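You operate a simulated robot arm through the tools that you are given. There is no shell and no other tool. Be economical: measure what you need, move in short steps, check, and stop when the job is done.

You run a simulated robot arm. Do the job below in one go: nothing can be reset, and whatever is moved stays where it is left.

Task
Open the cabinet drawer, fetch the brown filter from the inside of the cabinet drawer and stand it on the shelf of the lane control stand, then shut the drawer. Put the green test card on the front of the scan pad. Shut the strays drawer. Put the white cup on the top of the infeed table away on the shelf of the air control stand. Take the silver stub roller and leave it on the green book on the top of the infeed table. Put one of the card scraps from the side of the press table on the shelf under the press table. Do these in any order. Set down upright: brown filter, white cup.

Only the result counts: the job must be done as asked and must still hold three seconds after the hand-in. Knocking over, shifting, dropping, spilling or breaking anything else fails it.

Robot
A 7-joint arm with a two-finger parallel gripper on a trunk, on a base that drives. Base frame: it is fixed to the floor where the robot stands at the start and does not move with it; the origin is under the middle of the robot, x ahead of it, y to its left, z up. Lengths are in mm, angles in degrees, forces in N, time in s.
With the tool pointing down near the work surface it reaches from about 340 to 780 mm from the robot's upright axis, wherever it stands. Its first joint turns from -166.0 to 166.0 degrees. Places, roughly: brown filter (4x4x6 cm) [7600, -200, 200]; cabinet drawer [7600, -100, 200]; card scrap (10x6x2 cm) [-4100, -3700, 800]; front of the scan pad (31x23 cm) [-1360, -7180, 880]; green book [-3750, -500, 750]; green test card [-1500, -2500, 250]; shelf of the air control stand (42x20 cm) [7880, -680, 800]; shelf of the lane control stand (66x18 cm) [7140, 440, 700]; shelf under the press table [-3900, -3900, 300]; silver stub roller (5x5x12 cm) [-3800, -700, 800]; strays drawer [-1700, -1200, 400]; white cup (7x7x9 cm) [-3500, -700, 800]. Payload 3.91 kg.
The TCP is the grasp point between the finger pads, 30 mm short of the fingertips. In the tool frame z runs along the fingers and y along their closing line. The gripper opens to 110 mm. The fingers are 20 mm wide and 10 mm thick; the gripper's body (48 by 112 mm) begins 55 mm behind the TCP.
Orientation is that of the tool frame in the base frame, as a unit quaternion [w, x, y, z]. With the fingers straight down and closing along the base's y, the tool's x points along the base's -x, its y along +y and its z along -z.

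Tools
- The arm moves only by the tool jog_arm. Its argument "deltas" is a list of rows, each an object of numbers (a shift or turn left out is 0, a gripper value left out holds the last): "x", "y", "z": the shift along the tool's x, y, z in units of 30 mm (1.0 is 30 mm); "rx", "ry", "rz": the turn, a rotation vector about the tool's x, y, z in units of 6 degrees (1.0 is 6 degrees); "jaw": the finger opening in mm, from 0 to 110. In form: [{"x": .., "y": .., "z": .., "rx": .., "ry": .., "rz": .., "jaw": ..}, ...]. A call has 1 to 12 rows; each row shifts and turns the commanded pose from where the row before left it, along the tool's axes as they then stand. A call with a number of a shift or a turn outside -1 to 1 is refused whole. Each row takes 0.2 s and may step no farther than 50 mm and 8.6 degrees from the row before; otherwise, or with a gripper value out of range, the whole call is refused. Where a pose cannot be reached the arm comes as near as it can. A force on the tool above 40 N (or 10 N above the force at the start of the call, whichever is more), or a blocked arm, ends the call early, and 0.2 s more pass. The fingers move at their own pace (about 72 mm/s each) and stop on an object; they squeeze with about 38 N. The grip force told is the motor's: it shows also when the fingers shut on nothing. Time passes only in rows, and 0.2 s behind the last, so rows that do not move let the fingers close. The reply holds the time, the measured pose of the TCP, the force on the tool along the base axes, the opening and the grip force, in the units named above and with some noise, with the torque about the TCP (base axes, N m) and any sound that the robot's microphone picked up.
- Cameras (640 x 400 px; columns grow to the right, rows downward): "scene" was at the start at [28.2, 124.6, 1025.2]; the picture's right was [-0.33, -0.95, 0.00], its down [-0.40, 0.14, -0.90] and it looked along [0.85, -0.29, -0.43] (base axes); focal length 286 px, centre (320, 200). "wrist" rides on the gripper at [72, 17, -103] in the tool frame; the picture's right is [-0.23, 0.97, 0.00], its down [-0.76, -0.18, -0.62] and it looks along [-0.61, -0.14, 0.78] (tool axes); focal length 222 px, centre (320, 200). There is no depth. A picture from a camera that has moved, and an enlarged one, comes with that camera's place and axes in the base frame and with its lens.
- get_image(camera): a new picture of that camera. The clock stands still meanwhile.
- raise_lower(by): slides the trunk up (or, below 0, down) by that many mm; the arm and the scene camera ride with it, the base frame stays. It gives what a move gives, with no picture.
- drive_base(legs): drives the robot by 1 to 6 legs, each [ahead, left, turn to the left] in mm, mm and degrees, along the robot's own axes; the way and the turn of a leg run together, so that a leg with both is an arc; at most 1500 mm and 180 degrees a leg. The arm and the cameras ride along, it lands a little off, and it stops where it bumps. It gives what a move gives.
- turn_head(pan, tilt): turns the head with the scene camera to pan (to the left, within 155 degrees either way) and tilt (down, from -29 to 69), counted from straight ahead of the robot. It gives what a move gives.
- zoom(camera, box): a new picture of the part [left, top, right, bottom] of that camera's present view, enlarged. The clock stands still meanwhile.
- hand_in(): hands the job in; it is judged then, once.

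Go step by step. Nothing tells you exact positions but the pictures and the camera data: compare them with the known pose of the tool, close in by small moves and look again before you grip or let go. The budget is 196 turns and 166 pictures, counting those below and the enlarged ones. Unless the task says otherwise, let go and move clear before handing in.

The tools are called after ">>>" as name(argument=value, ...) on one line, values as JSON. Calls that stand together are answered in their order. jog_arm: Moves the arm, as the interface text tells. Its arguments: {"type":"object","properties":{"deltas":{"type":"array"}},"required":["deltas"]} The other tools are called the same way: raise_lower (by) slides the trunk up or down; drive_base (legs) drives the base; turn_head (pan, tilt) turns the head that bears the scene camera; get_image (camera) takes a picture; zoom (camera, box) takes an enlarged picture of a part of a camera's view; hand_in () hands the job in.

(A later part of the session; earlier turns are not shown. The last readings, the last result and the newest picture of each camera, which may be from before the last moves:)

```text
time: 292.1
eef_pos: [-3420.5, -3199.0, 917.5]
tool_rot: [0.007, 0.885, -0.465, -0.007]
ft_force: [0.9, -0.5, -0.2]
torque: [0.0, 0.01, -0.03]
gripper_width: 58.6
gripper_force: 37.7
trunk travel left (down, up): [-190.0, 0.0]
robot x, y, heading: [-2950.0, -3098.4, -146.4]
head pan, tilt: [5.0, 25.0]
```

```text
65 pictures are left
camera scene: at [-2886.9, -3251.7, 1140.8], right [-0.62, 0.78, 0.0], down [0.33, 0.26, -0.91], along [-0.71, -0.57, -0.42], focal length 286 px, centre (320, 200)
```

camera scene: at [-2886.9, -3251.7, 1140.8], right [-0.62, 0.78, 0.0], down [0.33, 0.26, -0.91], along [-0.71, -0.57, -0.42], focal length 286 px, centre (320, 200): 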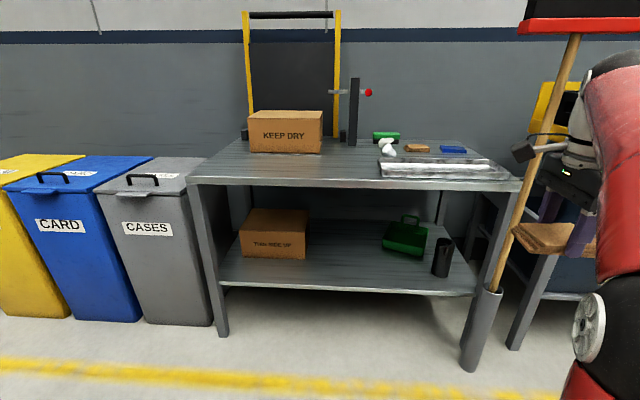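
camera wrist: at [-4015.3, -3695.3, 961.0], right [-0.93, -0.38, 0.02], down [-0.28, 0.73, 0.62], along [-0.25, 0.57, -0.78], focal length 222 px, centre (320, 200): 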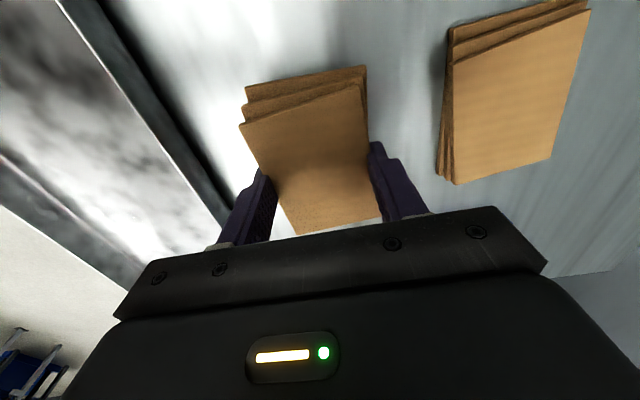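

The free shelf area lies between the brown box and the green case. I turn the jaws back lateral, tilt the tool forward so the wrist passes under the table top, and lower.

>>> raise_lower(by=-190)

>>> jog_arm(deltas=[{"rz": -1, "z": 0.8}, {"rz": -1, "z": 0.8}, {"rz": -1, "z": 0.8}, {"rz": -1, "z": 0.8}, {"rz": -1, "z": 0.8}, {"rz": -1, "z": 0.8}, {"rz": -1, "z": 0.8}, {"rz": -1, "z": 0.8}, {"rz": -1, "z": 0.8}, {"rz": -1, "z": 0.8}, {"rz": -1, "z": 0.8}, {"rz": -1, "z": 0.8}])

>>> jog_arm(deltas=[{"rz": -1}, {"rz": -1}, {"rz": -1}, {"ry": -0.8}, {"ry": -0.8}, {"ry": -0.8}, {"ry": -0.8}, {"ry": -0.8}, {"ry": -0.8}, {"ry": -0.8}, {"ry": -0.8}])

>>> get_image(camera="scene")

```text
time: 294.1
eef_pos: [-3420.4, -3198.5, 727.9]
tool_rot: [0.007, 0.886, -0.464, -0.006]
ft_force: [0.0, 0.2, 0.5]
torque: [0.03, 0.04, 0.03]
gripper_width: 58.5
gripper_force: 37.9
trunk travel left (down, up): [0.0, 190.0]
robot x, y, heading: [-2951.0, -3098.8, -146.2]
head pan, tilt: [5.0, 25.0]
```

```text
time: 296.7
eef_pos: [-3425.7, -3200.3, 439.9]
tool_rot: [0.003, 0.989, 0.145, -0.009]
ft_force: [-0.5, 1.1, -0.1]
torque: [0.01, 0.0, -0.01]
gripper_width: 58.4
gripper_force: 38.6
trunk travel left (down, up): [0.0, 190.0]
robot x, y, heading: [-2953.4, -3100.4, -146.3]
head pan, tilt: [5.0, 25.0]
```

```text
time: 299.1
eef_pos: [-3426.5, -3201.3, 438.2]
tool_rot: [0.099, 0.899, 0.28, -0.323]
ft_force: [0.0, -0.1, -0.3]
torque: [-0.01, -0.02, 0.03]
gripper_width: 58.8
gripper_force: 38.4
trunk travel left (down, up): [0.0, 190.0]
robot x, y, heading: [-2950.3, -3099.1, -146.4]
head pan, tilt: [5.0, 25.0]
```

```text
64 pictures are left
camera scene: at [-2886.9, -3251.7, 950.8], right [-0.62, 0.78, 0.0], down [0.33, 0.26, -0.91], along [-0.71, -0.57, -0.42], focal length 286 px, centre (320, 200)
```

scene: 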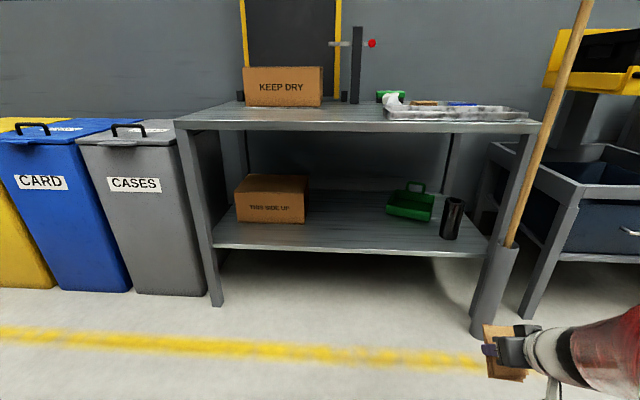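

Table edge and shelf edge are flush about 926 ahead; shelf z≈335. I shift left 320 and drive in so the scrap hovers ~95 mm inside the shelf edge.

>>> raise_lower(by=30)

>>> drive_base(legs=[[0, 320, 0], [400, 0, 0]])

>>> turn_head(pan=-5, tilt=40)

>>> get_image(camera="scene")

>>> get_image(camera="wrist")

```text
time: 299.9
eef_pos: [-3426.3, -3200.6, 470.5]
tool_rot: [0.098, 0.898, 0.28, -0.324]
ft_force: [0.4, 0.2, -0.2]
torque: [0.02, 0.02, 0.02]
gripper_width: 58.7
gripper_force: 38.0
trunk travel left (down, up): [-30.0, 160.0]
robot x, y, heading: [-2951.2, -3101.0, -146.5]
head pan, tilt: [5.0, 25.0]
```

```text
time: 304.1
eef_pos: [-3581.4, -3693.2, 469.7]
tool_rot: [0.099, 0.898, 0.281, -0.323]
ft_force: [-0.6, 0.7, -0.3]
torque: [0.0, -0.01, 0.0]
gripper_width: 59.0
gripper_force: 38.3
trunk travel left (down, up): [-30.0, 160.0]
robot x, y, heading: [-3106.6, -3593.5, -146.7]
head pan, tilt: [5.0, 25.0]
```

```text
time: 304.9
eef_pos: [-3581.6, -3692.9, 469.0]
tool_rot: [0.098, 0.899, 0.281, -0.322]
ft_force: [-0.4, 0.3, -0.3]
torque: [0.03, -0.01, 0.04]
gripper_width: 58.5
gripper_force: 37.8
trunk travel left (down, up): [-30.0, 160.0]
robot x, y, heading: [-3112.1, -3595.2, -146.3]
head pan, tilt: [-5.0, 40.0]
```

```text
63 pictures are left
camera scene: at [-3045.3, -3727.3, 957.5], right [-0.48, 0.88, 0.0], down [0.56, 0.31, -0.77], along [-0.67, -0.37, -0.64], focal length 286 px, centre (320, 200)
```

scene: 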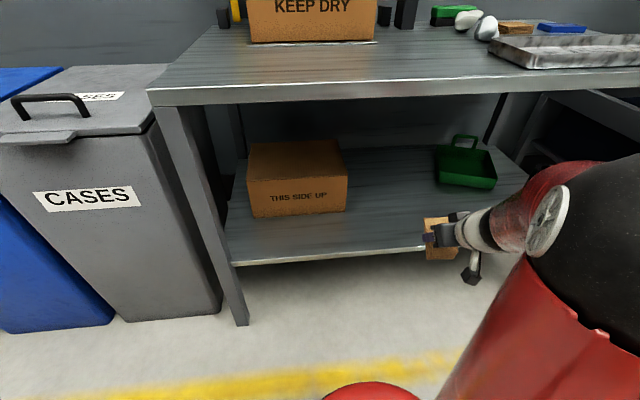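

```text
62 pictures are left
camera wrist: at [-3471.2, -3637.6, 503.7], right [0.41, -0.9, 0.14], down [-0.26, 0.03, 0.97], along [-0.88, -0.43, -0.22], focal length 222 px, centre (320, 200)
```

wrist: 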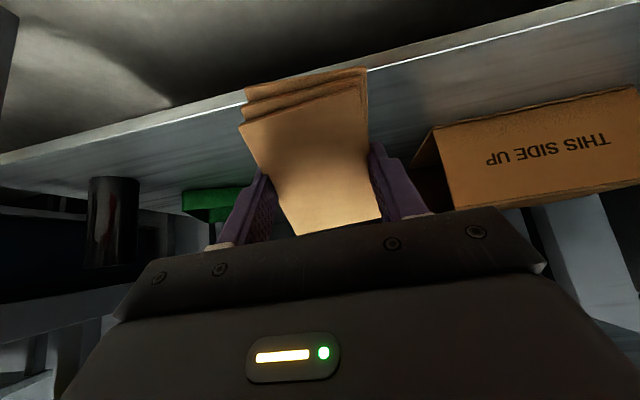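

Position looks right: the scrap is in line with the gap between the box and the green case. I advance by base and then by arm.

>>> drive_base(legs=[[90, 0, 0]])

>>> jog_arm(deltas=[{"z": 0.5, "x": -0.6}, {"z": 0.5, "x": -0.6}, {"z": 0.5, "x": -0.6}])

>>> get_image(camera="scene")

>>> get_image(camera="wrist")

```text
time: 306.0
eef_pos: [-3657.2, -3743.5, 467.7]
tool_rot: [0.099, 0.898, 0.28, -0.324]
ft_force: [-0.1, -0.2, 1.0]
torque: [0.0, 0.01, -0.05]
gripper_width: 58.5
gripper_force: 38.1
trunk travel left (down, up): [-30.0, 160.0]
robot x, y, heading: [-3181.6, -3642.3, -146.3]
head pan, tilt: [-5.0, 40.0]
```

```text
time: 306.8
eef_pos: [-3715.0, -3781.9, 470.2]
tool_rot: [0.098, 0.899, 0.28, -0.323]
ft_force: [-0.1, -0.3, 0.6]
torque: [-0.01, -0.02, 0.01]
gripper_width: 58.3
gripper_force: 38.2
trunk travel left (down, up): [-30.0, 160.0]
robot x, y, heading: [-3181.6, -3639.5, -146.5]
head pan, tilt: [-5.0, 40.0]
```

```text
61 pictures are left
camera scene: at [-3121.0, -3777.5, 957.4], right [-0.48, 0.88, 0.0], down [0.56, 0.31, -0.77], along [-0.67, -0.37, -0.64], focal length 286 px, centre (320, 200)
```

scene: 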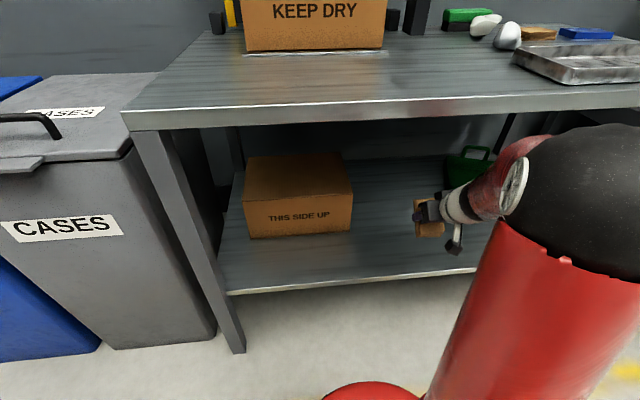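

```text
60 pictures are left
camera wrist: at [-3604.1, -3727.4, 504.2], right [0.41, -0.9, 0.14], down [-0.26, 0.03, 0.97], along [-0.88, -0.43, -0.22], focal length 222 px, centre (320, 200)
```

wrist: 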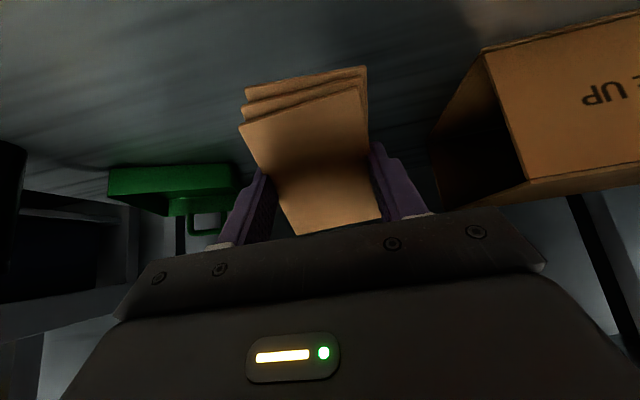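

I lower with the trunk and then the arm in small steps until contact.

>>> raise_lower(by=-30)

>>> jog_arm(deltas=[{"z": 0.31, "x": 0.25}, {"z": 0.31, "x": 0.25}, {"z": 0.23, "x": 0.19}])

>>> zoom(camera="scene", box=[330, 120, 530, 300])

```text
time: 307.6
eef_pos: [-3715.7, -3782.9, 439.4]
tool_rot: [0.099, 0.898, 0.28, -0.324]
ft_force: [0.2, 1.1, 0.1]
torque: [-0.04, 0.0, 0.01]
gripper_width: 58.6
gripper_force: 38.2
trunk travel left (down, up): [0.0, 190.0]
robot x, y, heading: [-3183.0, -3644.5, -146.0]
head pan, tilt: [-5.0, 40.0]
```

```text
time: 308.4
eef_pos: [-3714.5, -3782.9, 407.2]
tool_rot: [0.098, 0.899, 0.28, -0.323]
ft_force: [-0.2, -0.1, 0.4]
torque: [-0.01, 0.02, -0.06]
gripper_width: 58.8
gripper_force: 37.9
trunk travel left (down, up): [0.0, 190.0]
robot x, y, heading: [-3184.1, -3638.6, -146.1]
head pan, tilt: [-5.0, 40.0]
```

```text
2.22 times, centred on (430, 210) of scene
camera zoom: at [-3121.1, -3777.6, 927.5], right [-0.48, 0.88, 0.0], down [0.56, 0.31, -0.77], along [-0.67, -0.37, -0.64], focal length 634 px, centre (76, 178)
```

zoom: 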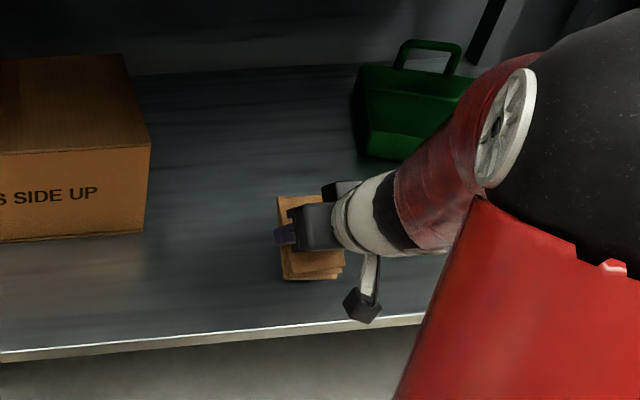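

>>> jog_arm(deltas=[{"z": 0.16, "x": 0.13}, {"z": 0.16, "x": 0.13}, {"z": 0.16, "x": 0.13}, {"z": 0.16, "x": 0.13}, {"z": 0.16, "x": 0.13}])

>>> get_image(camera="wrist")

```text
time: 309.6
eef_pos: [-3713.8, -3783.7, 376.9]
tool_rot: [0.098, 0.899, 0.28, -0.323]
ft_force: [0.2, -0.3, 3.5]
torque: [-0.1, -0.16, 0.01]
gripper_width: 58.3
gripper_force: 37.8
trunk travel left (down, up): [0.0, 190.0]
robot x, y, heading: [-3180.7, -3641.6, -146.4]
head pan, tilt: [-5.0, 40.0]
```

```text
58 pictures are left
camera wrist: at [-3604.1, -3728.1, 410.6], right [0.41, -0.9, 0.14], down [-0.26, 0.03, 0.97], along [-0.88, -0.43, -0.22], focal length 222 px, centre (320, 200)
```

wrist: 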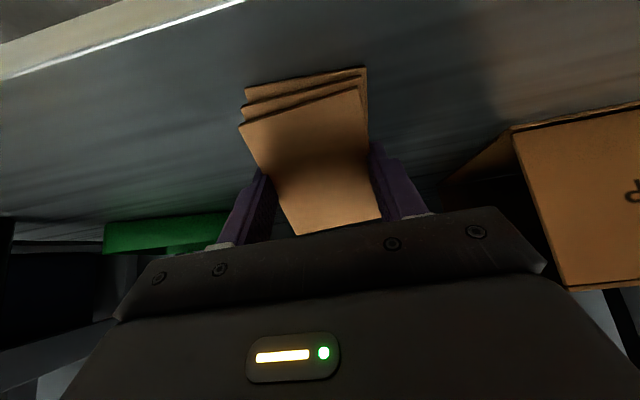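

Contact felt. I open and let it settle flat, then draw the hand back.

>>> jog_arm(deltas=[{"z": 0.08, "x": 0.06}, {"jaw": 75}, {"jaw": 95}, {"jaw": 110}, {"z": -0.5, "jaw": 110}, {"z": -0.7}, {"z": -0.7}, {"z": -0.7}])

>>> get_image(camera="wrist")

>>> zoom(camera="scene", box=[330, 120, 530, 300])

```text
time: 311.4
eef_pos: [-3672.8, -3754.8, 433.7]
tool_rot: [0.099, 0.898, 0.28, -0.324]
ft_force: [0.4, -0.2, 0.4]
torque: [-0.01, 0.0, 0.0]
gripper_width: 110.1
gripper_force: 0.0
trunk travel left (down, up): [0.0, 190.0]
robot x, y, heading: [-3185.2, -3641.4, -146.2]
head pan, tilt: [-5.0, 40.0]
```

```text
57 pictures are left
camera wrist: at [-3562.7, -3699.3, 467.7], right [0.41, -0.9, 0.14], down [-0.26, 0.03, 0.97], along [-0.88, -0.43, -0.22], focal length 222 px, centre (320, 200)
```

wrist: 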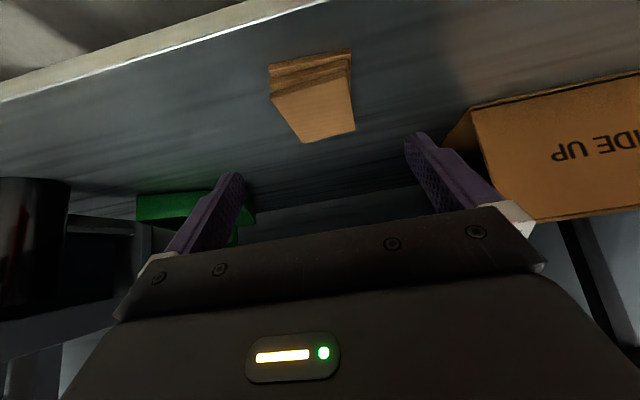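

```text
2.22 times, centred on (430, 210) of scene
camera zoom: at [-3121.1, -3777.6, 927.4], right [-0.48, 0.88, 0.0], down [0.56, 0.31, -0.77], along [-0.67, -0.37, -0.64], focal length 634 px, centre (76, 178)
```

zoom: 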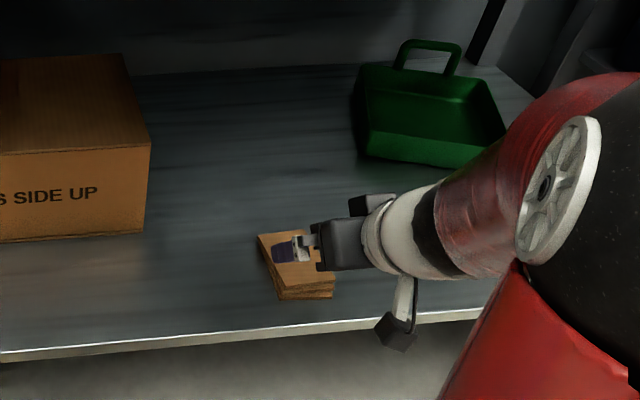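

The scrap lies flat on the shelf. I back out, turn the tool down again, swing round and slide along the aisle to the infeed table for the cup.

>>> drive_base(legs=[[-520, 0, 0], [0, 0, 180], [-110, 1300, 0], [-100, 1250, 0]])

>>> raise_lower(by=190)

>>> jog_arm(deltas=[{"ry": 0.8, "z": -0.4}, {"ry": 0.8, "z": -0.4}, {"ry": 0.8, "z": -0.4}, {"ry": 0.8, "z": -0.4}, {"ry": 0.8, "z": -0.4}, {"ry": 0.8, "z": -0.4}, {"ry": 0.8, "z": -0.4}, {"ry": 0.8, "z": -0.4}])

>>> jog_arm(deltas=[{"z": -1}, {"z": -1}, {"z": -1}, {"z": -1}, {"z": -1}, {"z": -1}, {"z": -1}, {"z": -1}, {"z": -0.8}])

>>> turn_head(pan=0, tilt=30)

>>> get_image(camera="scene")

```text
time: 334.0
eef_pos: [-3830.6, -1174.5, 432.5]
tool_rot: [0.324, -0.273, 0.901, 0.096]
ft_force: [-0.6, 0.3, -0.1]
torque: [0.0, 0.0, 0.0]
gripper_width: 109.9
gripper_force: 0.0
trunk travel left (down, up): [0.0, 190.0]
robot x, y, heading: [-4319.1, -1273.7, 32.6]
head pan, tilt: [-5.0, 40.0]
```

```text
time: 336.0
eef_pos: [-3829.9, -1174.4, 623.4]
tool_rot: [0.324, -0.274, 0.901, 0.095]
ft_force: [-0.2, -1.2, 0.7]
torque: [-0.01, 0.03, 0.02]
gripper_width: 110.0
gripper_force: 0.1
trunk travel left (down, up): [-190.0, 0.0]
robot x, y, heading: [-4323.3, -1278.3, 32.9]
head pan, tilt: [-5.0, 40.0]
```

```text
time: 337.8
eef_pos: [-3859.5, -1194.0, 710.6]
tool_rot: [0.009, -0.29, 0.957, -0.001]
ft_force: [-0.6, 0.0, -0.2]
torque: [0.04, 0.01, 0.01]
gripper_width: 109.9
gripper_force: 0.1
trunk travel left (down, up): [-190.0, 0.0]
robot x, y, heading: [-4322.5, -1281.0, 32.9]
head pan, tilt: [-5.0, 40.0]
```

```text
time: 339.8
eef_pos: [-3864.7, -1196.4, 975.7]
tool_rot: [0.01, -0.289, 0.957, 0.001]
ft_force: [0.9, 0.0, 0.6]
torque: [0.0, 0.02, -0.02]
gripper_width: 109.9
gripper_force: 0.1
trunk travel left (down, up): [-190.0, 0.0]
robot x, y, heading: [-4323.2, -1280.3, 32.8]
head pan, tilt: [-5.0, 40.0]
```

```text
time: 340.6
eef_pos: [-3865.6, -1196.7, 975.2]
tool_rot: [0.01, -0.29, 0.957, 0.001]
ft_force: [0.0, 0.6, -0.6]
torque: [-0.02, 0.02, -0.03]
gripper_width: 109.7
gripper_force: 0.2
trunk travel left (down, up): [-190.0, 0.0]
robot x, y, heading: [-4319.5, -1280.7, 32.7]
head pan, tilt: [0.0, 30.0]
```

```text
55 pictures are left
camera scene: at [-4379.3, -1132.7, 1132.7], right [0.54, -0.84, 0.0], down [-0.42, -0.27, -0.87], along [0.73, 0.47, -0.5], focal length 286 px, centre (320, 200)
```

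scene: 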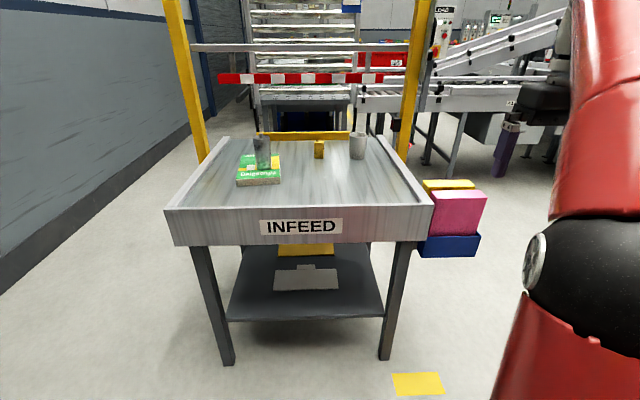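

Cup at about (-3445,-697). I roll in close behind the table, then extend over the cup.

>>> drive_base(legs=[[360, 60, 0]])

>>> jog_arm(deltas=[{"y": 0.9, "z": 0.4}, {"y": 0.9, "z": 0.4}, {"y": 0.9, "x": -0.6, "z": 0.5}, {"y": 0.6, "x": -0.9, "z": 0.5}, {"x": -0.9, "z": 0.4}])

>>> get_image(camera="wrist")

>>> get_image(camera="scene")

```text
time: 342.9
eef_pos: [-3584.5, -948.1, 974.8]
tool_rot: [0.009, -0.289, 0.957, 0.001]
ft_force: [-0.5, 0.0, -1.2]
torque: [-0.03, -0.02, 0.0]
gripper_width: 109.9
gripper_force: 0.0
trunk travel left (down, up): [-190.0, 0.0]
robot x, y, heading: [-4045.2, -1033.6, 32.6]
head pan, tilt: [0.0, 30.0]
```

```text
time: 344.1
eef_pos: [-3581.6, -825.5, 910.9]
tool_rot: [0.009, -0.289, 0.957, 0.001]
ft_force: [0.4, -0.2, 0.5]
torque: [0.0, -0.02, -0.01]
gripper_width: 110.0
gripper_force: 0.0
trunk travel left (down, up): [-190.0, 0.0]
robot x, y, heading: [-4040.3, -1031.8, 32.6]
head pan, tilt: [0.0, 30.0]
```

```text
54 pictures are left
camera wrist: at [-3651.6, -851.2, 1012.9], right [-0.35, 0.94, 0.0], down [0.72, 0.27, 0.64], along [0.6, 0.22, -0.77], focal length 222 px, centre (320, 200)
```

wrist: 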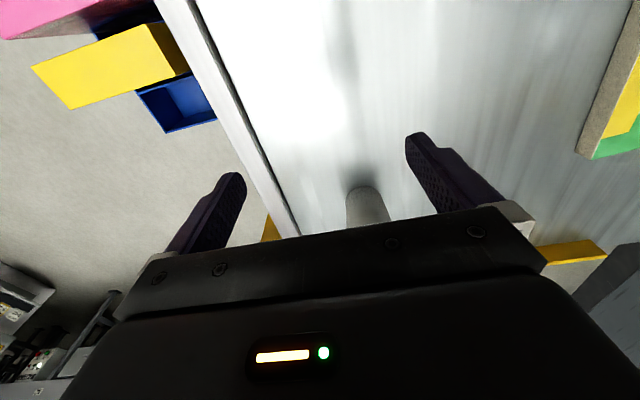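

```text
53 pictures are left
camera scene: at [-4099.1, -881.9, 1132.8], right [0.54, -0.84, 0.0], down [-0.42, -0.27, -0.87], along [0.73, 0.47, -0.5], focal length 286 px, centre (320, 200)
```

scene: 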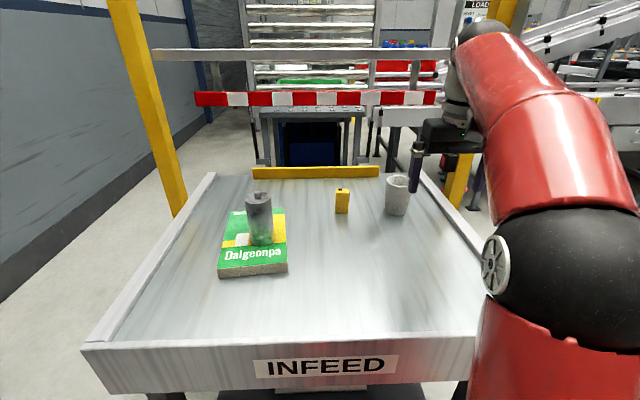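

>>> zoom(camera="scene", box=[320, 140, 480, 240])

```text
4.00 times, centred on (400, 190) of scene
camera zoom: at [-4099.1, -881.9, 1132.8], right [0.54, -0.84, 0.0], down [-0.42, -0.27, -0.87], along [0.73, 0.47, -0.5], focal length 1142 px, centre (0, 240)
```

zoom: 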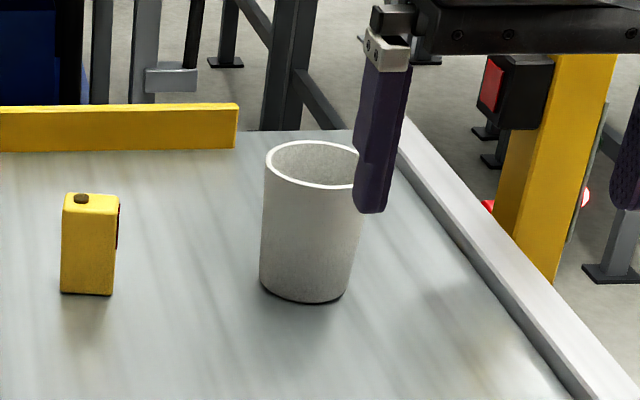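

Cup centre ≈(-3447,-699), rim ≈815. Reach is short up high, so I drop to z≈797 behind the cup with jaws open and slide forward around it.

>>> jog_arm(deltas=[{"y": 0.5, "z": 0.9}, {"y": 0.5, "z": 0.9}, {"z": 1}, {"z": 1}, {"x": -0.8}, {"x": -0.8}])

>>> get_image(camera="wrist")

>>> zoom(camera="scene", box=[320, 140, 480, 240])

```text
time: 345.6
eef_pos: [-3551.9, -771.4, 797.2]
tool_rot: [0.01, -0.289, 0.957, 0.001]
ft_force: [-0.4, -0.7, -0.2]
torque: [0.0, -0.04, 0.0]
gripper_width: 110.0
gripper_force: 0.1
trunk travel left (down, up): [-190.0, 0.0]
robot x, y, heading: [-4043.0, -1030.3, 32.8]
head pan, tilt: [0.0, 30.0]
```

```text
51 pictures are left
camera wrist: at [-3623.2, -798.5, 899.5], right [-0.35, 0.94, 0.0], down [0.72, 0.27, 0.64], along [0.6, 0.22, -0.77], focal length 222 px, centre (320, 200)
```

wrist: 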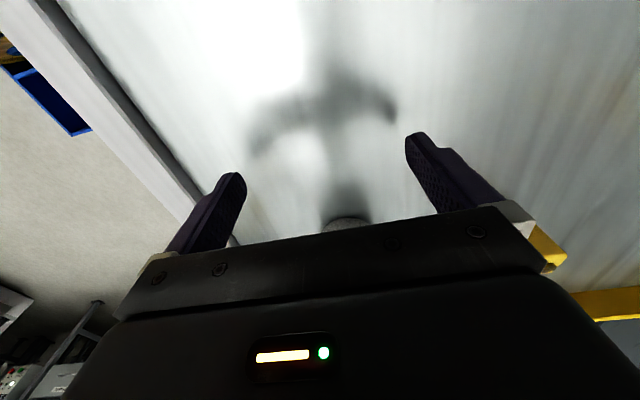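

```text
4.00 times, centred on (400, 190) of scene
camera zoom: at [-4099.0, -881.8, 1132.8], right [0.54, -0.84, 0.0], down [-0.42, -0.27, -0.87], along [0.73, 0.47, -0.5], focal length 1142 px, centre (0, 240)
```

zoom: 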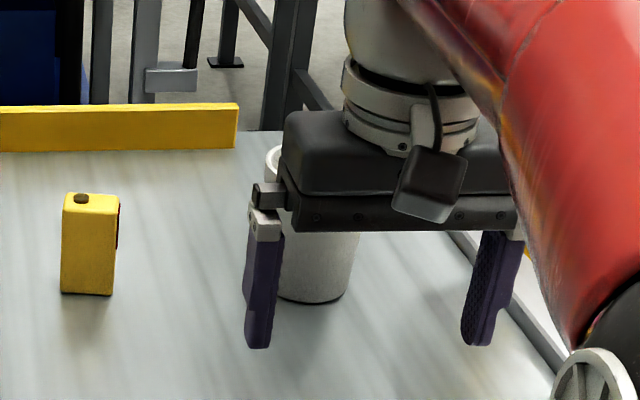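

Alignment is good laterally (2 mm). I slide forward 126 mm around the cup.

>>> jog_arm(deltas=[{"x": -0.8, "y": 0.08}, {"x": -0.8}, {"x": -0.8}, {"x": -0.8}, {"x": -0.8}, {"x": -0.2}])

>>> get_image(camera="wrist")

>>> zoom(camera="scene", box=[320, 120, 480, 220])

```text
time: 346.9
eef_pos: [-3448.5, -700.3, 798.4]
tool_rot: [0.009, -0.289, 0.957, 0.001]
ft_force: [-0.2, -0.4, -0.5]
torque: [0.01, 0.0, -0.05]
gripper_width: 110.1
gripper_force: 0.0
trunk travel left (down, up): [-190.0, 0.0]
robot x, y, heading: [-4044.4, -1025.7, 32.2]
head pan, tilt: [0.0, 30.0]
```

```text
49 pictures are left
camera wrist: at [-3520.0, -726.0, 901.1], right [-0.35, 0.94, 0.0], down [0.72, 0.27, 0.64], along [0.6, 0.22, -0.77], focal length 222 px, centre (320, 200)
```

wrist: 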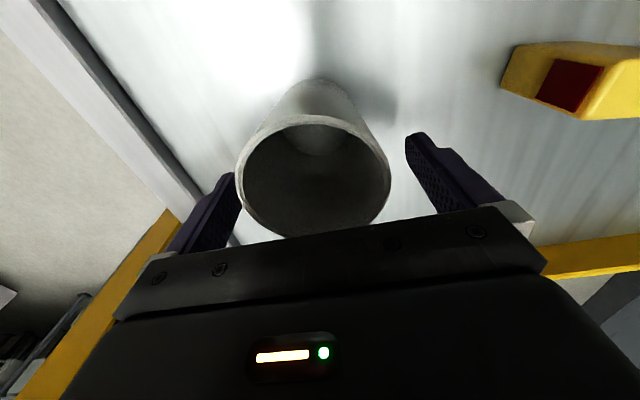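

```text
4.00 times, centred on (400, 170) of scene
camera zoom: at [-4098.8, -881.8, 1132.8], right [0.54, -0.84, 0.0], down [-0.42, -0.27, -0.87], along [0.73, 0.47, -0.5], focal length 1142 px, centre (0, 320)
```

zoom: 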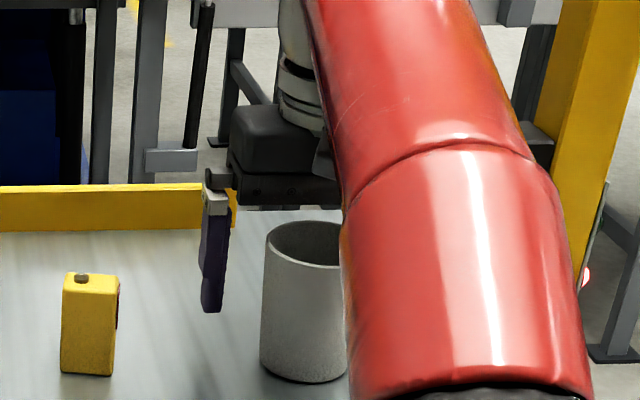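

The empty cup is between the fingers, about 14 mm nearer than the TCP. I back up that much and close.

>>> jog_arm(deltas=[{"x": 0.45}, {"jaw": 90}, {"jaw": 70}, {"jaw": 50}, {"jaw": 50}, {"jaw": 50}])

>>> jog_arm(deltas=[{"z": -0.3}, {"z": -0.3}])

>>> get_image(camera="wrist")

```text
time: 348.4
eef_pos: [-3459.1, -706.5, 799.0]
tool_rot: [0.01, -0.289, 0.957, 0.001]
ft_force: [0.2, 1.0, 1.2]
torque: [0.01, -0.02, 0.03]
gripper_width: 63.4
gripper_force: 38.0
trunk travel left (down, up): [-190.0, 0.0]
robot x, y, heading: [-4043.3, -1029.0, 32.6]
head pan, tilt: [0.0, 30.0]
```

```text
time: 348.9
eef_pos: [-3461.9, -708.4, 815.7]
tool_rot: [0.01, -0.289, 0.957, 0.001]
ft_force: [-0.2, -0.1, 0.1]
torque: [0.0, 0.0, 0.03]
gripper_width: 63.2
gripper_force: 38.0
trunk travel left (down, up): [-190.0, 0.0]
robot x, y, heading: [-4044.6, -1028.1, 32.5]
head pan, tilt: [0.0, 30.0]
```

```text
47 pictures are left
camera wrist: at [-3531.6, -734.2, 919.5], right [-0.35, 0.94, 0.0], down [0.72, 0.27, 0.64], along [0.6, 0.22, -0.77], focal length 222 px, centre (320, 200)
```

wrist: 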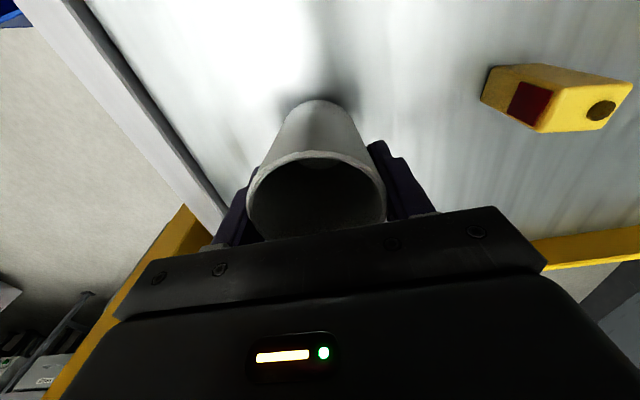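

Cup held. I draw it back and up, then plan the long drive to the far stands.

>>> jog_arm(deltas=[{"x": 0.7, "z": -0.5}, {"x": 0.9, "z": -0.6}, {"x": 0.9, "z": -0.6}, {"x": 0.9, "z": -0.6}, {"x": 0.9, "z": -0.6}, {"x": 0.9, "z": -0.6}, {"x": 0.9, "z": -0.3}, {"x": 0.9}, {"y": -0.9}, {"y": -0.9}, {"y": -0.9}, {"y": -0.9}])

>>> drive_base(legs=[[-470, 0, 0]])

```text
time: 351.6
eef_pos: [-3579.1, -916.1, 928.3]
tool_rot: [0.011, -0.289, 0.957, 0.0]
ft_force: [0.0, 0.1, -1.2]
torque: [0.01, 0.0, 0.01]
gripper_width: 63.3
gripper_force: 38.1
trunk travel left (down, up): [-190.0, 0.0]
robot x, y, heading: [-4040.1, -1032.2, 32.9]
head pan, tilt: [0.0, 30.0]
```

```text
time: 354.4
eef_pos: [-3973.3, -1167.8, 927.6]
tool_rot: [0.01, -0.289, 0.957, 0.002]
ft_force: [-0.4, -0.2, -0.1]
torque: [0.0, -0.01, 0.0]
gripper_width: 62.8
gripper_force: 38.0
trunk travel left (down, up): [-190.0, 0.0]
robot x, y, heading: [-4439.0, -1279.1, 32.4]
head pan, tilt: [0.0, 30.0]
```

I'll retrace my outbound route in reverse: turn away from the table, back along its end and the wall corridor.

>>> drive_base(legs=[[0, 0, 178], [29, -1016, 0], [-586, 0, 0], [-716, -106, 0]])

```text
time: 373.5
eef_pos: [-4407.9, 246.7, 927.0]
tool_rot: [0.002, 0.957, 0.289, -0.009]
ft_force: [0.6, -0.2, 0.4]
torque: [0.04, 0.01, 0.01]
gripper_width: 62.8
gripper_force: 39.0
trunk travel left (down, up): [-190.0, 0.0]
robot x, y, heading: [-3945.4, 362.2, -147.6]
head pan, tilt: [0.0, 30.0]
```

>>> drive_base(legs=[[-1196, -40, -2.6]])

```text
time: 379.5
eef_pos: [-3423.8, 918.8, 926.6]
tool_rot: [0.0, 0.962, 0.273, -0.009]
ft_force: [0.8, 0.3, -0.7]
torque: [0.02, 0.0, -0.03]
gripper_width: 63.0
gripper_force: 38.1
trunk travel left (down, up): [-190.0, 0.0]
robot x, y, heading: [-2957.8, 1020.8, -149.2]
head pan, tilt: [0.0, 30.0]
```

>>> drive_base(legs=[[-1490, 8, 0], [0, 0, -90]])

```text
time: 390.6
eef_pos: [-1775.6, 2236.9, 927.9]
tool_rot: [-0.007, 0.882, -0.471, -0.008]
ft_force: [1.1, -0.2, -1.2]
torque: [0.0, -0.02, -0.01]
gripper_width: 62.7
gripper_force: 37.8
trunk travel left (down, up): [-190.0, 0.0]
robot x, y, heading: [-1660.0, 1774.4, 122.8]
head pan, tilt: [0.0, 30.0]
```

>>> drive_base(legs=[[-1484, 41, -1.5], [-894, -499, 0], [0, 0, -90]])

>>> turn_head(pan=0, tilt=12)

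>>> get_image(camera="scene")

```text
time: 406.7
eef_pos: [443.2, 102.3, 927.3]
tool_rot: [0.01, -0.287, 0.958, 0.001]
ft_force: [0.2, 0.1, -0.6]
torque: [0.0, 0.02, 0.03]
gripper_width: 62.9
gripper_force: 38.3
trunk travel left (down, up): [-190.0, 0.0]
robot x, y, heading: [-20.0, -9.6, 32.2]
head pan, tilt: [0.0, 30.0]
```

```text
time: 407.5
eef_pos: [444.0, 102.4, 926.7]
tool_rot: [0.009, -0.287, 0.958, 0.002]
ft_force: [0.6, -0.2, -0.7]
torque: [0.01, -0.02, -0.02]
gripper_width: 63.2
gripper_force: 37.8
trunk travel left (down, up): [-190.0, 0.0]
robot x, y, heading: [-21.1, -10.0, 32.5]
head pan, tilt: [0.0, 12.0]
```

```text
46 pictures are left
camera scene: at [-74.7, 139.6, 1161.8], right [0.54, -0.84, 0.0], down [-0.18, -0.11, -0.98], along [0.83, 0.52, -0.21], focal length 286 px, centre (320, 200)
```

scene: 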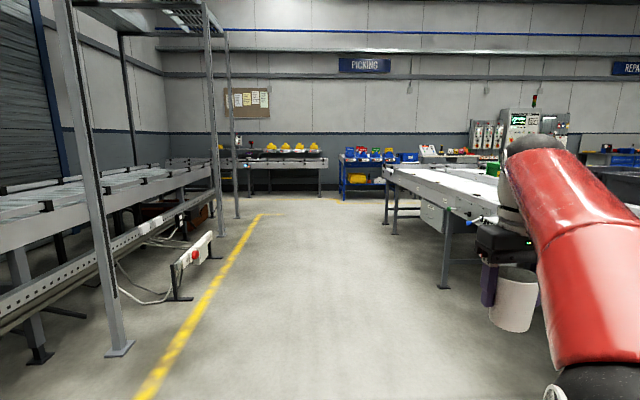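

The lane ahead is clear up to the end of the conveyor. I drive along it.

>>> drive_base(legs=[[1400, 0, 1], [1400, 0, 1], [1300, 0, 0]])

>>> turn_head(pan=-42, tilt=12)

>>> get_image(camera="scene")

```text
time: 427.2
eef_pos: [3871.8, 2367.8, 928.0]
tool_rot: [0.011, -0.291, 0.957, 0.001]
ft_force: [0.0, -0.1, -0.3]
torque: [0.02, 0.0, -0.01]
gripper_width: 62.8
gripper_force: 37.7
trunk travel left (down, up): [-190.0, 0.0]
robot x, y, heading: [3411.5, 2251.3, 32.9]
head pan, tilt: [0.0, 12.0]
```

```text
time: 428.3
eef_pos: [3872.9, 2368.9, 927.9]
tool_rot: [0.009, -0.292, 0.956, 0.001]
ft_force: [-0.3, -1.6, 0.5]
torque: [-0.03, -0.03, -0.01]
gripper_width: 62.7
gripper_force: 38.7
trunk travel left (down, up): [-190.0, 0.0]
robot x, y, heading: [3409.9, 2252.0, 33.1]
head pan, tilt: [-42.0, 12.0]
```

```text
45 pictures are left
camera scene: at [3368.4, 2334.2, 1161.9], right [-0.16, -0.99, 0.0], down [-0.21, 0.03, -0.98], along [0.97, -0.15, -0.21], focal length 286 px, centre (320, 200)
```

scene: 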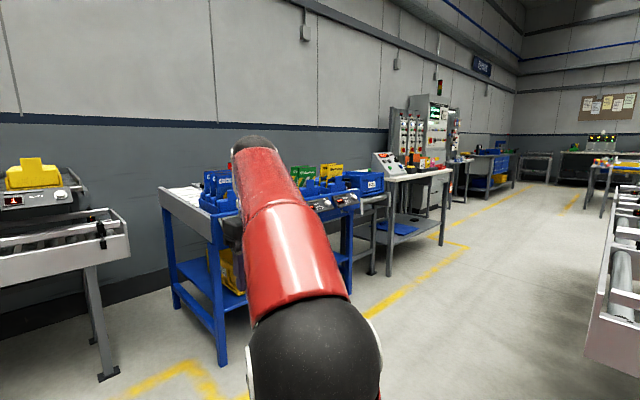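

The sloped-panel stand and the grey cabinet down the aisle are my targets. I advance to the aisle centre, turn right and drive down it.

>>> drive_base(legs=[[640, 0, 0], [0, 0, -90], [1500, 0, 0], [1300, 0, 0]])

>>> turn_head(pan=35, tilt=15)

>>> get_image(camera="scene")

```text
time: 449.0
eef_pos: [5512.8, -275.4, 927.1]
tool_rot: [0.007, 0.484, 0.875, -0.006]
ft_force: [0.2, -0.3, -1.0]
torque: [-0.01, -0.02, -0.03]
gripper_width: 63.0
gripper_force: 38.2
trunk travel left (down, up): [-190.0, 0.0]
robot x, y, heading: [5411.5, 191.1, -59.1]
head pan, tilt: [-42.0, 12.0]
```

```text
time: 450.5
eef_pos: [5511.9, -274.6, 927.9]
tool_rot: [0.007, 0.483, 0.875, -0.006]
ft_force: [0.6, 0.0, -1.1]
torque: [0.0, 0.01, 0.02]
gripper_width: 62.9
gripper_force: 38.3
trunk travel left (down, up): [-190.0, 0.0]
robot x, y, heading: [5412.0, 188.8, -58.8]
head pan, tilt: [35.0, 15.0]
```

```text
44 pictures are left
camera scene: at [5597.6, 285.1, 1157.0], right [-0.41, -0.91, 0.0], down [-0.24, 0.1, -0.97], along [0.88, -0.39, -0.26], focal length 286 px, centre (320, 200)
```

scene: 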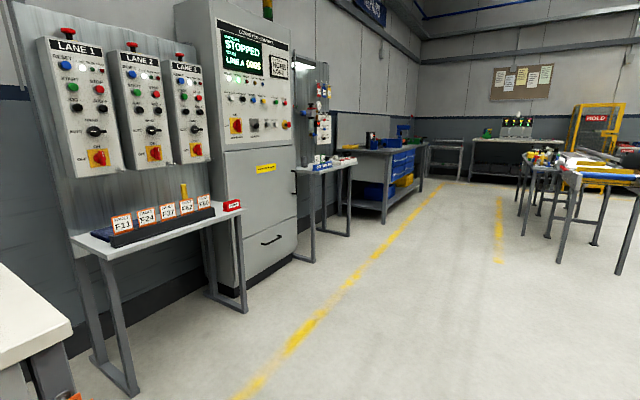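

I see the lane stand with its shelf, the cabinet with a drawer handle, and the air stand's shelf beyond. I zoom on the air stand first for the cup.

>>> zoom(camera="scene", box=[270, 90, 390, 240])

```text
2.67 times, centred on (330, 165) of scene
camera zoom: at [5597.6, 285.1, 1157.0], right [-0.41, -0.91, 0.0], down [-0.24, 0.1, -0.97], along [0.88, -0.39, -0.26], focal length 761 px, centre (293, 293)
```

zoom: 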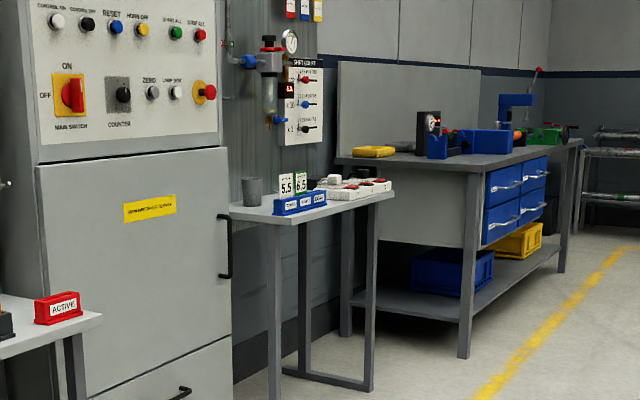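

>>> drive_base(legs=[[1020, 350, 0], [1020, 365, 0], [0, 0, 91.4]])

>>> turn_head(pan=0, tilt=25)

>>> get_image(camera="scene")

```text
time: 465.1
eef_pos: [7540.9, -1043.7, 927.7]
tool_rot: [0.01, -0.301, 0.954, 0.001]
ft_force: [-0.4, 0.2, -0.6]
torque: [-0.01, 0.0, 0.0]
gripper_width: 63.0
gripper_force: 38.3
trunk travel left (down, up): [-190.0, 0.0]
robot x, y, heading: [7079.2, -1167.6, 34.2]
head pan, tilt: [35.0, 15.0]
```

```text
time: 466.1
eef_pos: [7539.2, -1043.3, 926.8]
tool_rot: [0.009, -0.302, 0.953, 0.001]
ft_force: [0.0, -0.1, -1.7]
torque: [0.01, 0.02, 0.03]
gripper_width: 63.0
gripper_force: 38.1
trunk travel left (down, up): [-190.0, 0.0]
robot x, y, heading: [7076.4, -1168.7, 34.0]
head pan, tilt: [0.0, 25.0]
```

```text
42 pictures are left
camera scene: at [7021.1, -1023.5, 1140.8], right [0.56, -0.83, 0.0], down [-0.35, -0.24, -0.91], along [0.75, 0.51, -0.42], focal length 286 px, centre (320, 200)
```

scene: 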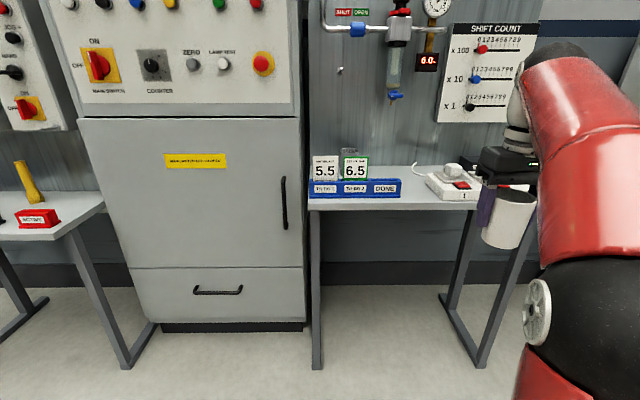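

>>> zoom(camera="scene", box=[300, 130, 540, 230])

```text
2.67 times, centred on (420, 180) of scene
camera zoom: at [7021.1, -1023.5, 1140.8], right [0.56, -0.83, 0.0], down [-0.35, -0.24, -0.91], along [0.75, 0.51, -0.42], focal length 761 px, centre (53, 253)
```

zoom: 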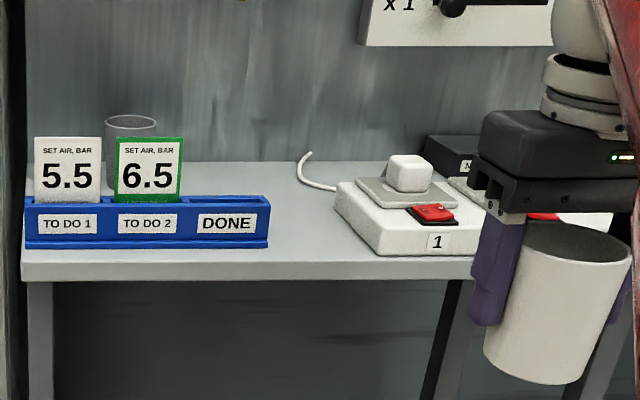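

Free spot: between the blue holder's right end and the white device, towards the back. I drive closer to check it from a steeper view.

>>> drive_base(legs=[[360, 17, 0]])

>>> turn_head(pan=-12, tilt=30)

>>> get_image(camera="scene")

>>> get_image(camera="wrist")

```text
time: 468.4
eef_pos: [7827.1, -822.0, 926.7]
tool_rot: [0.009, -0.306, 0.952, 0.001]
ft_force: [0.2, 0.6, -0.9]
torque: [-0.01, 0.0, -0.01]
gripper_width: 62.9
gripper_force: 37.8
trunk travel left (down, up): [-190.0, 0.0]
robot x, y, heading: [7368.2, -951.6, 34.8]
head pan, tilt: [0.0, 25.0]
```

```text
time: 469.2
eef_pos: [7828.6, -820.7, 927.5]
tool_rot: [0.009, -0.306, 0.952, 0.001]
ft_force: [0.0, 0.4, -0.4]
torque: [0.01, 0.01, -0.03]
gripper_width: 62.8
gripper_force: 37.7
trunk travel left (down, up): [-190.0, 0.0]
robot x, y, heading: [7369.6, -950.9, 34.6]
head pan, tilt: [-12.0, 30.0]
```

```text
40 pictures are left
camera scene: at [7316.4, -823.2, 1132.8], right [0.39, -0.92, 0.0], down [-0.46, -0.19, -0.87], along [0.8, 0.33, -0.5], focal length 286 px, centre (320, 200)
```

scene: 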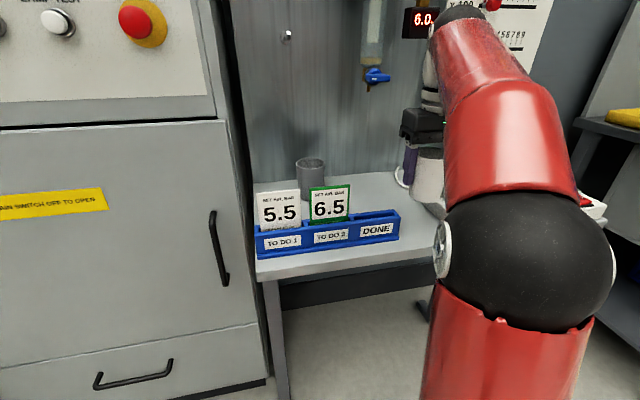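

```text
39 pictures are left
camera wrist: at [7758.2, -850.1, 1030.1], right [-0.38, 0.92, 0.0], down [0.71, 0.29, 0.64], along [0.59, 0.24, -0.77], focal length 222 px, centre (320, 200)
```

wrist: 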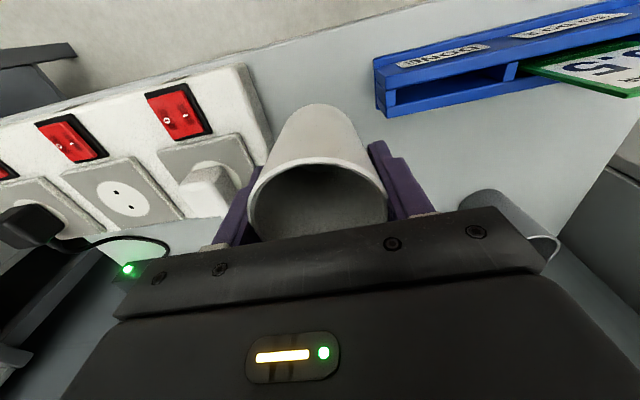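

The shelf is at about z 810; free spot behind the holder's right end, ~68 mm farther and 36 mm left of the hand. I move forward first, then left.

>>> jog_arm(deltas=[{"x": -0.75, "z": 0.2}, {"x": -0.75, "z": 0.2}, {"x": -0.75}, {"y": 0.6}, {"y": 0.55}])

>>> get_image(camera="wrist")

>>> get_image(camera="scene")

```text
time: 470.4
eef_pos: [7864.5, -753.0, 917.3]
tool_rot: [0.009, -0.306, 0.952, 0.0]
ft_force: [0.2, -0.6, -0.7]
torque: [0.0, 0.01, -0.01]
gripper_width: 62.9
gripper_force: 37.5
trunk travel left (down, up): [-190.0, 0.0]
robot x, y, heading: [7366.5, -951.6, 34.7]
head pan, tilt: [-12.0, 30.0]
```

```text
38 pictures are left
camera wrist: at [7793.6, -782.4, 1019.3], right [-0.38, 0.92, 0.0], down [0.71, 0.29, 0.64], along [0.59, 0.24, -0.77], focal length 222 px, centre (320, 200)
```

wrist: 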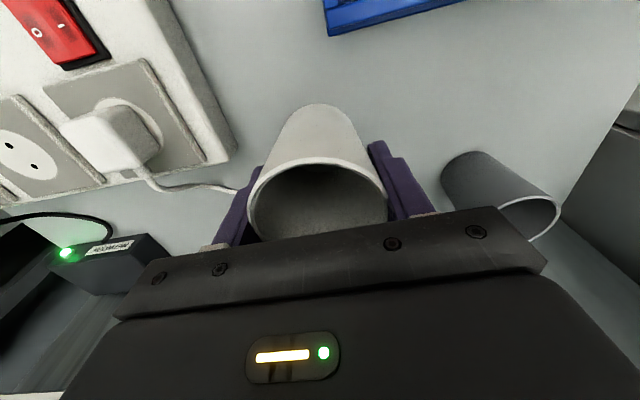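

```text
37 pictures are left
camera scene: at [7316.5, -823.3, 1132.8], right [0.38, -0.92, 0.0], down [-0.46, -0.19, -0.87], along [0.8, 0.33, -0.5], focal length 286 px, centre (320, 200)
```

scene: 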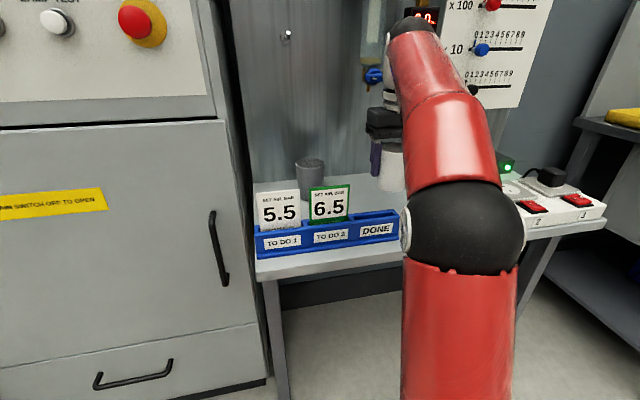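

The spot beneath the cup is free all round. I lower gently to contact.

>>> jog_arm(deltas=[{"z": 0.4}, {"z": 0.3}, {"z": 0.15}, {"z": 0.08}])

>>> jog_arm(deltas=[{"z": 0.08}, {"z": 0.08}])

```text
time: 471.4
eef_pos: [7862.5, -754.2, 889.1]
tool_rot: [0.01, -0.306, 0.952, 0.0]
ft_force: [0.4, 0.5, -0.3]
torque: [-0.01, -0.03, 0.02]
gripper_width: 62.8
gripper_force: 38.1
trunk travel left (down, up): [-190.0, 0.0]
robot x, y, heading: [7372.2, -954.9, 34.6]
head pan, tilt: [-12.0, 30.0]
```

```text
time: 472.0
eef_pos: [7864.1, -753.3, 883.9]
tool_rot: [0.01, -0.306, 0.952, 0.0]
ft_force: [-0.1, -0.8, 0.2]
torque: [-0.03, 0.01, -0.02]
gripper_width: 63.0
gripper_force: 38.2
trunk travel left (down, up): [-190.0, 0.0]
robot x, y, heading: [7372.9, -953.5, 34.6]
head pan, tilt: [-12.0, 30.0]
```

>>> jog_arm(deltas=[{"z": 0.08}, {"z": 0.08}, {"z": 0.08}])

>>> zoom(camera="scene", box=[340, 110, 420, 240])

```text
time: 472.8
eef_pos: [7863.8, -753.9, 877.8]
tool_rot: [0.01, -0.306, 0.952, 0.0]
ft_force: [0.3, -0.1, 0.1]
torque: [-0.03, 0.0, 0.02]
gripper_width: 62.9
gripper_force: 38.2
trunk travel left (down, up): [-190.0, 0.0]
robot x, y, heading: [7370.2, -950.8, 34.5]
head pan, tilt: [-12.0, 30.0]
```

```text
3.08 times, centred on (380, 175) of scene
camera zoom: at [7316.4, -823.2, 1132.8], right [0.38, -0.92, 0.0], down [-0.46, -0.19, -0.87], along [0.8, 0.33, -0.5], focal length 878 px, centre (135, 277)
```

zoom: 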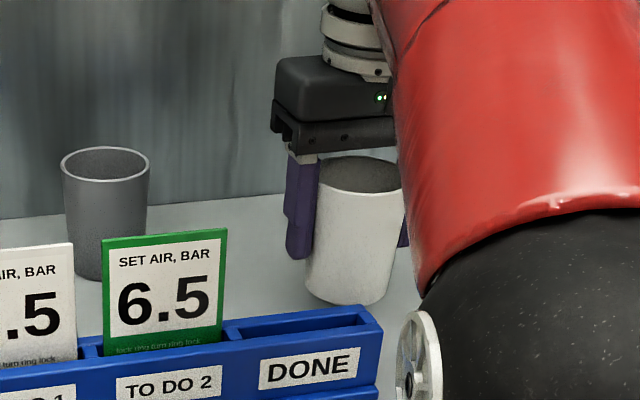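

>>> jog_arm(deltas=[{"z": 0.08}, {"z": 0.08}, {"z": 0.08}])

```text
time: 473.6
eef_pos: [7863.5, -754.1, 869.4]
tool_rot: [0.01, -0.306, 0.952, 0.0]
ft_force: [-0.5, 0.2, 0.0]
torque: [0.01, 0.01, 0.0]
gripper_width: 62.9
gripper_force: 38.1
trunk travel left (down, up): [-190.0, 0.0]
robot x, y, heading: [7367.9, -950.6, 34.7]
head pan, tilt: [-12.0, 30.0]
```

>>> jog_arm(deltas=[{"z": 0.08}, {"z": 0.08}, {"z": 0.08}, {"z": 0.08}])

```text
time: 474.6
eef_pos: [7864.7, -753.0, 859.8]
tool_rot: [0.01, -0.307, 0.952, 0.0]
ft_force: [-0.4, -0.4, 0.2]
torque: [0.01, -0.01, 0.0]
gripper_width: 63.2
gripper_force: 37.5
trunk travel left (down, up): [-190.0, 0.0]
robot x, y, heading: [7365.7, -951.2, 34.5]
head pan, tilt: [-12.0, 30.0]
```

>>> jog_arm(deltas=[{"z": 0.1}, {"z": 0.1}, {"z": 0.1}])

>>> zoom(camera="scene", box=[340, 110, 420, 240])

```text
time: 475.4
eef_pos: [7863.5, -754.3, 854.7]
tool_rot: [0.014, -0.306, 0.952, 0.001]
ft_force: [7.7, 1.8, 36.3]
torque: [-0.12, 0.24, 0.01]
gripper_width: 63.3
gripper_force: 37.7
trunk travel left (down, up): [-190.0, 0.0]
robot x, y, heading: [7367.3, -953.9, 34.7]
head pan, tilt: [-12.0, 30.0]
```

```text
3.08 times, centred on (380, 175) of scene
camera zoom: at [7315.3, -823.8, 1133.4], right [0.38, -0.92, 0.0], down [-0.46, -0.19, -0.87], along [0.8, 0.33, -0.5], focal length 878 px, centre (135, 277)
```

zoom: 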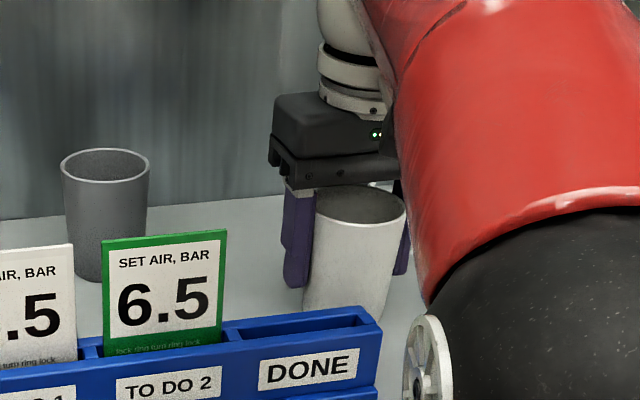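

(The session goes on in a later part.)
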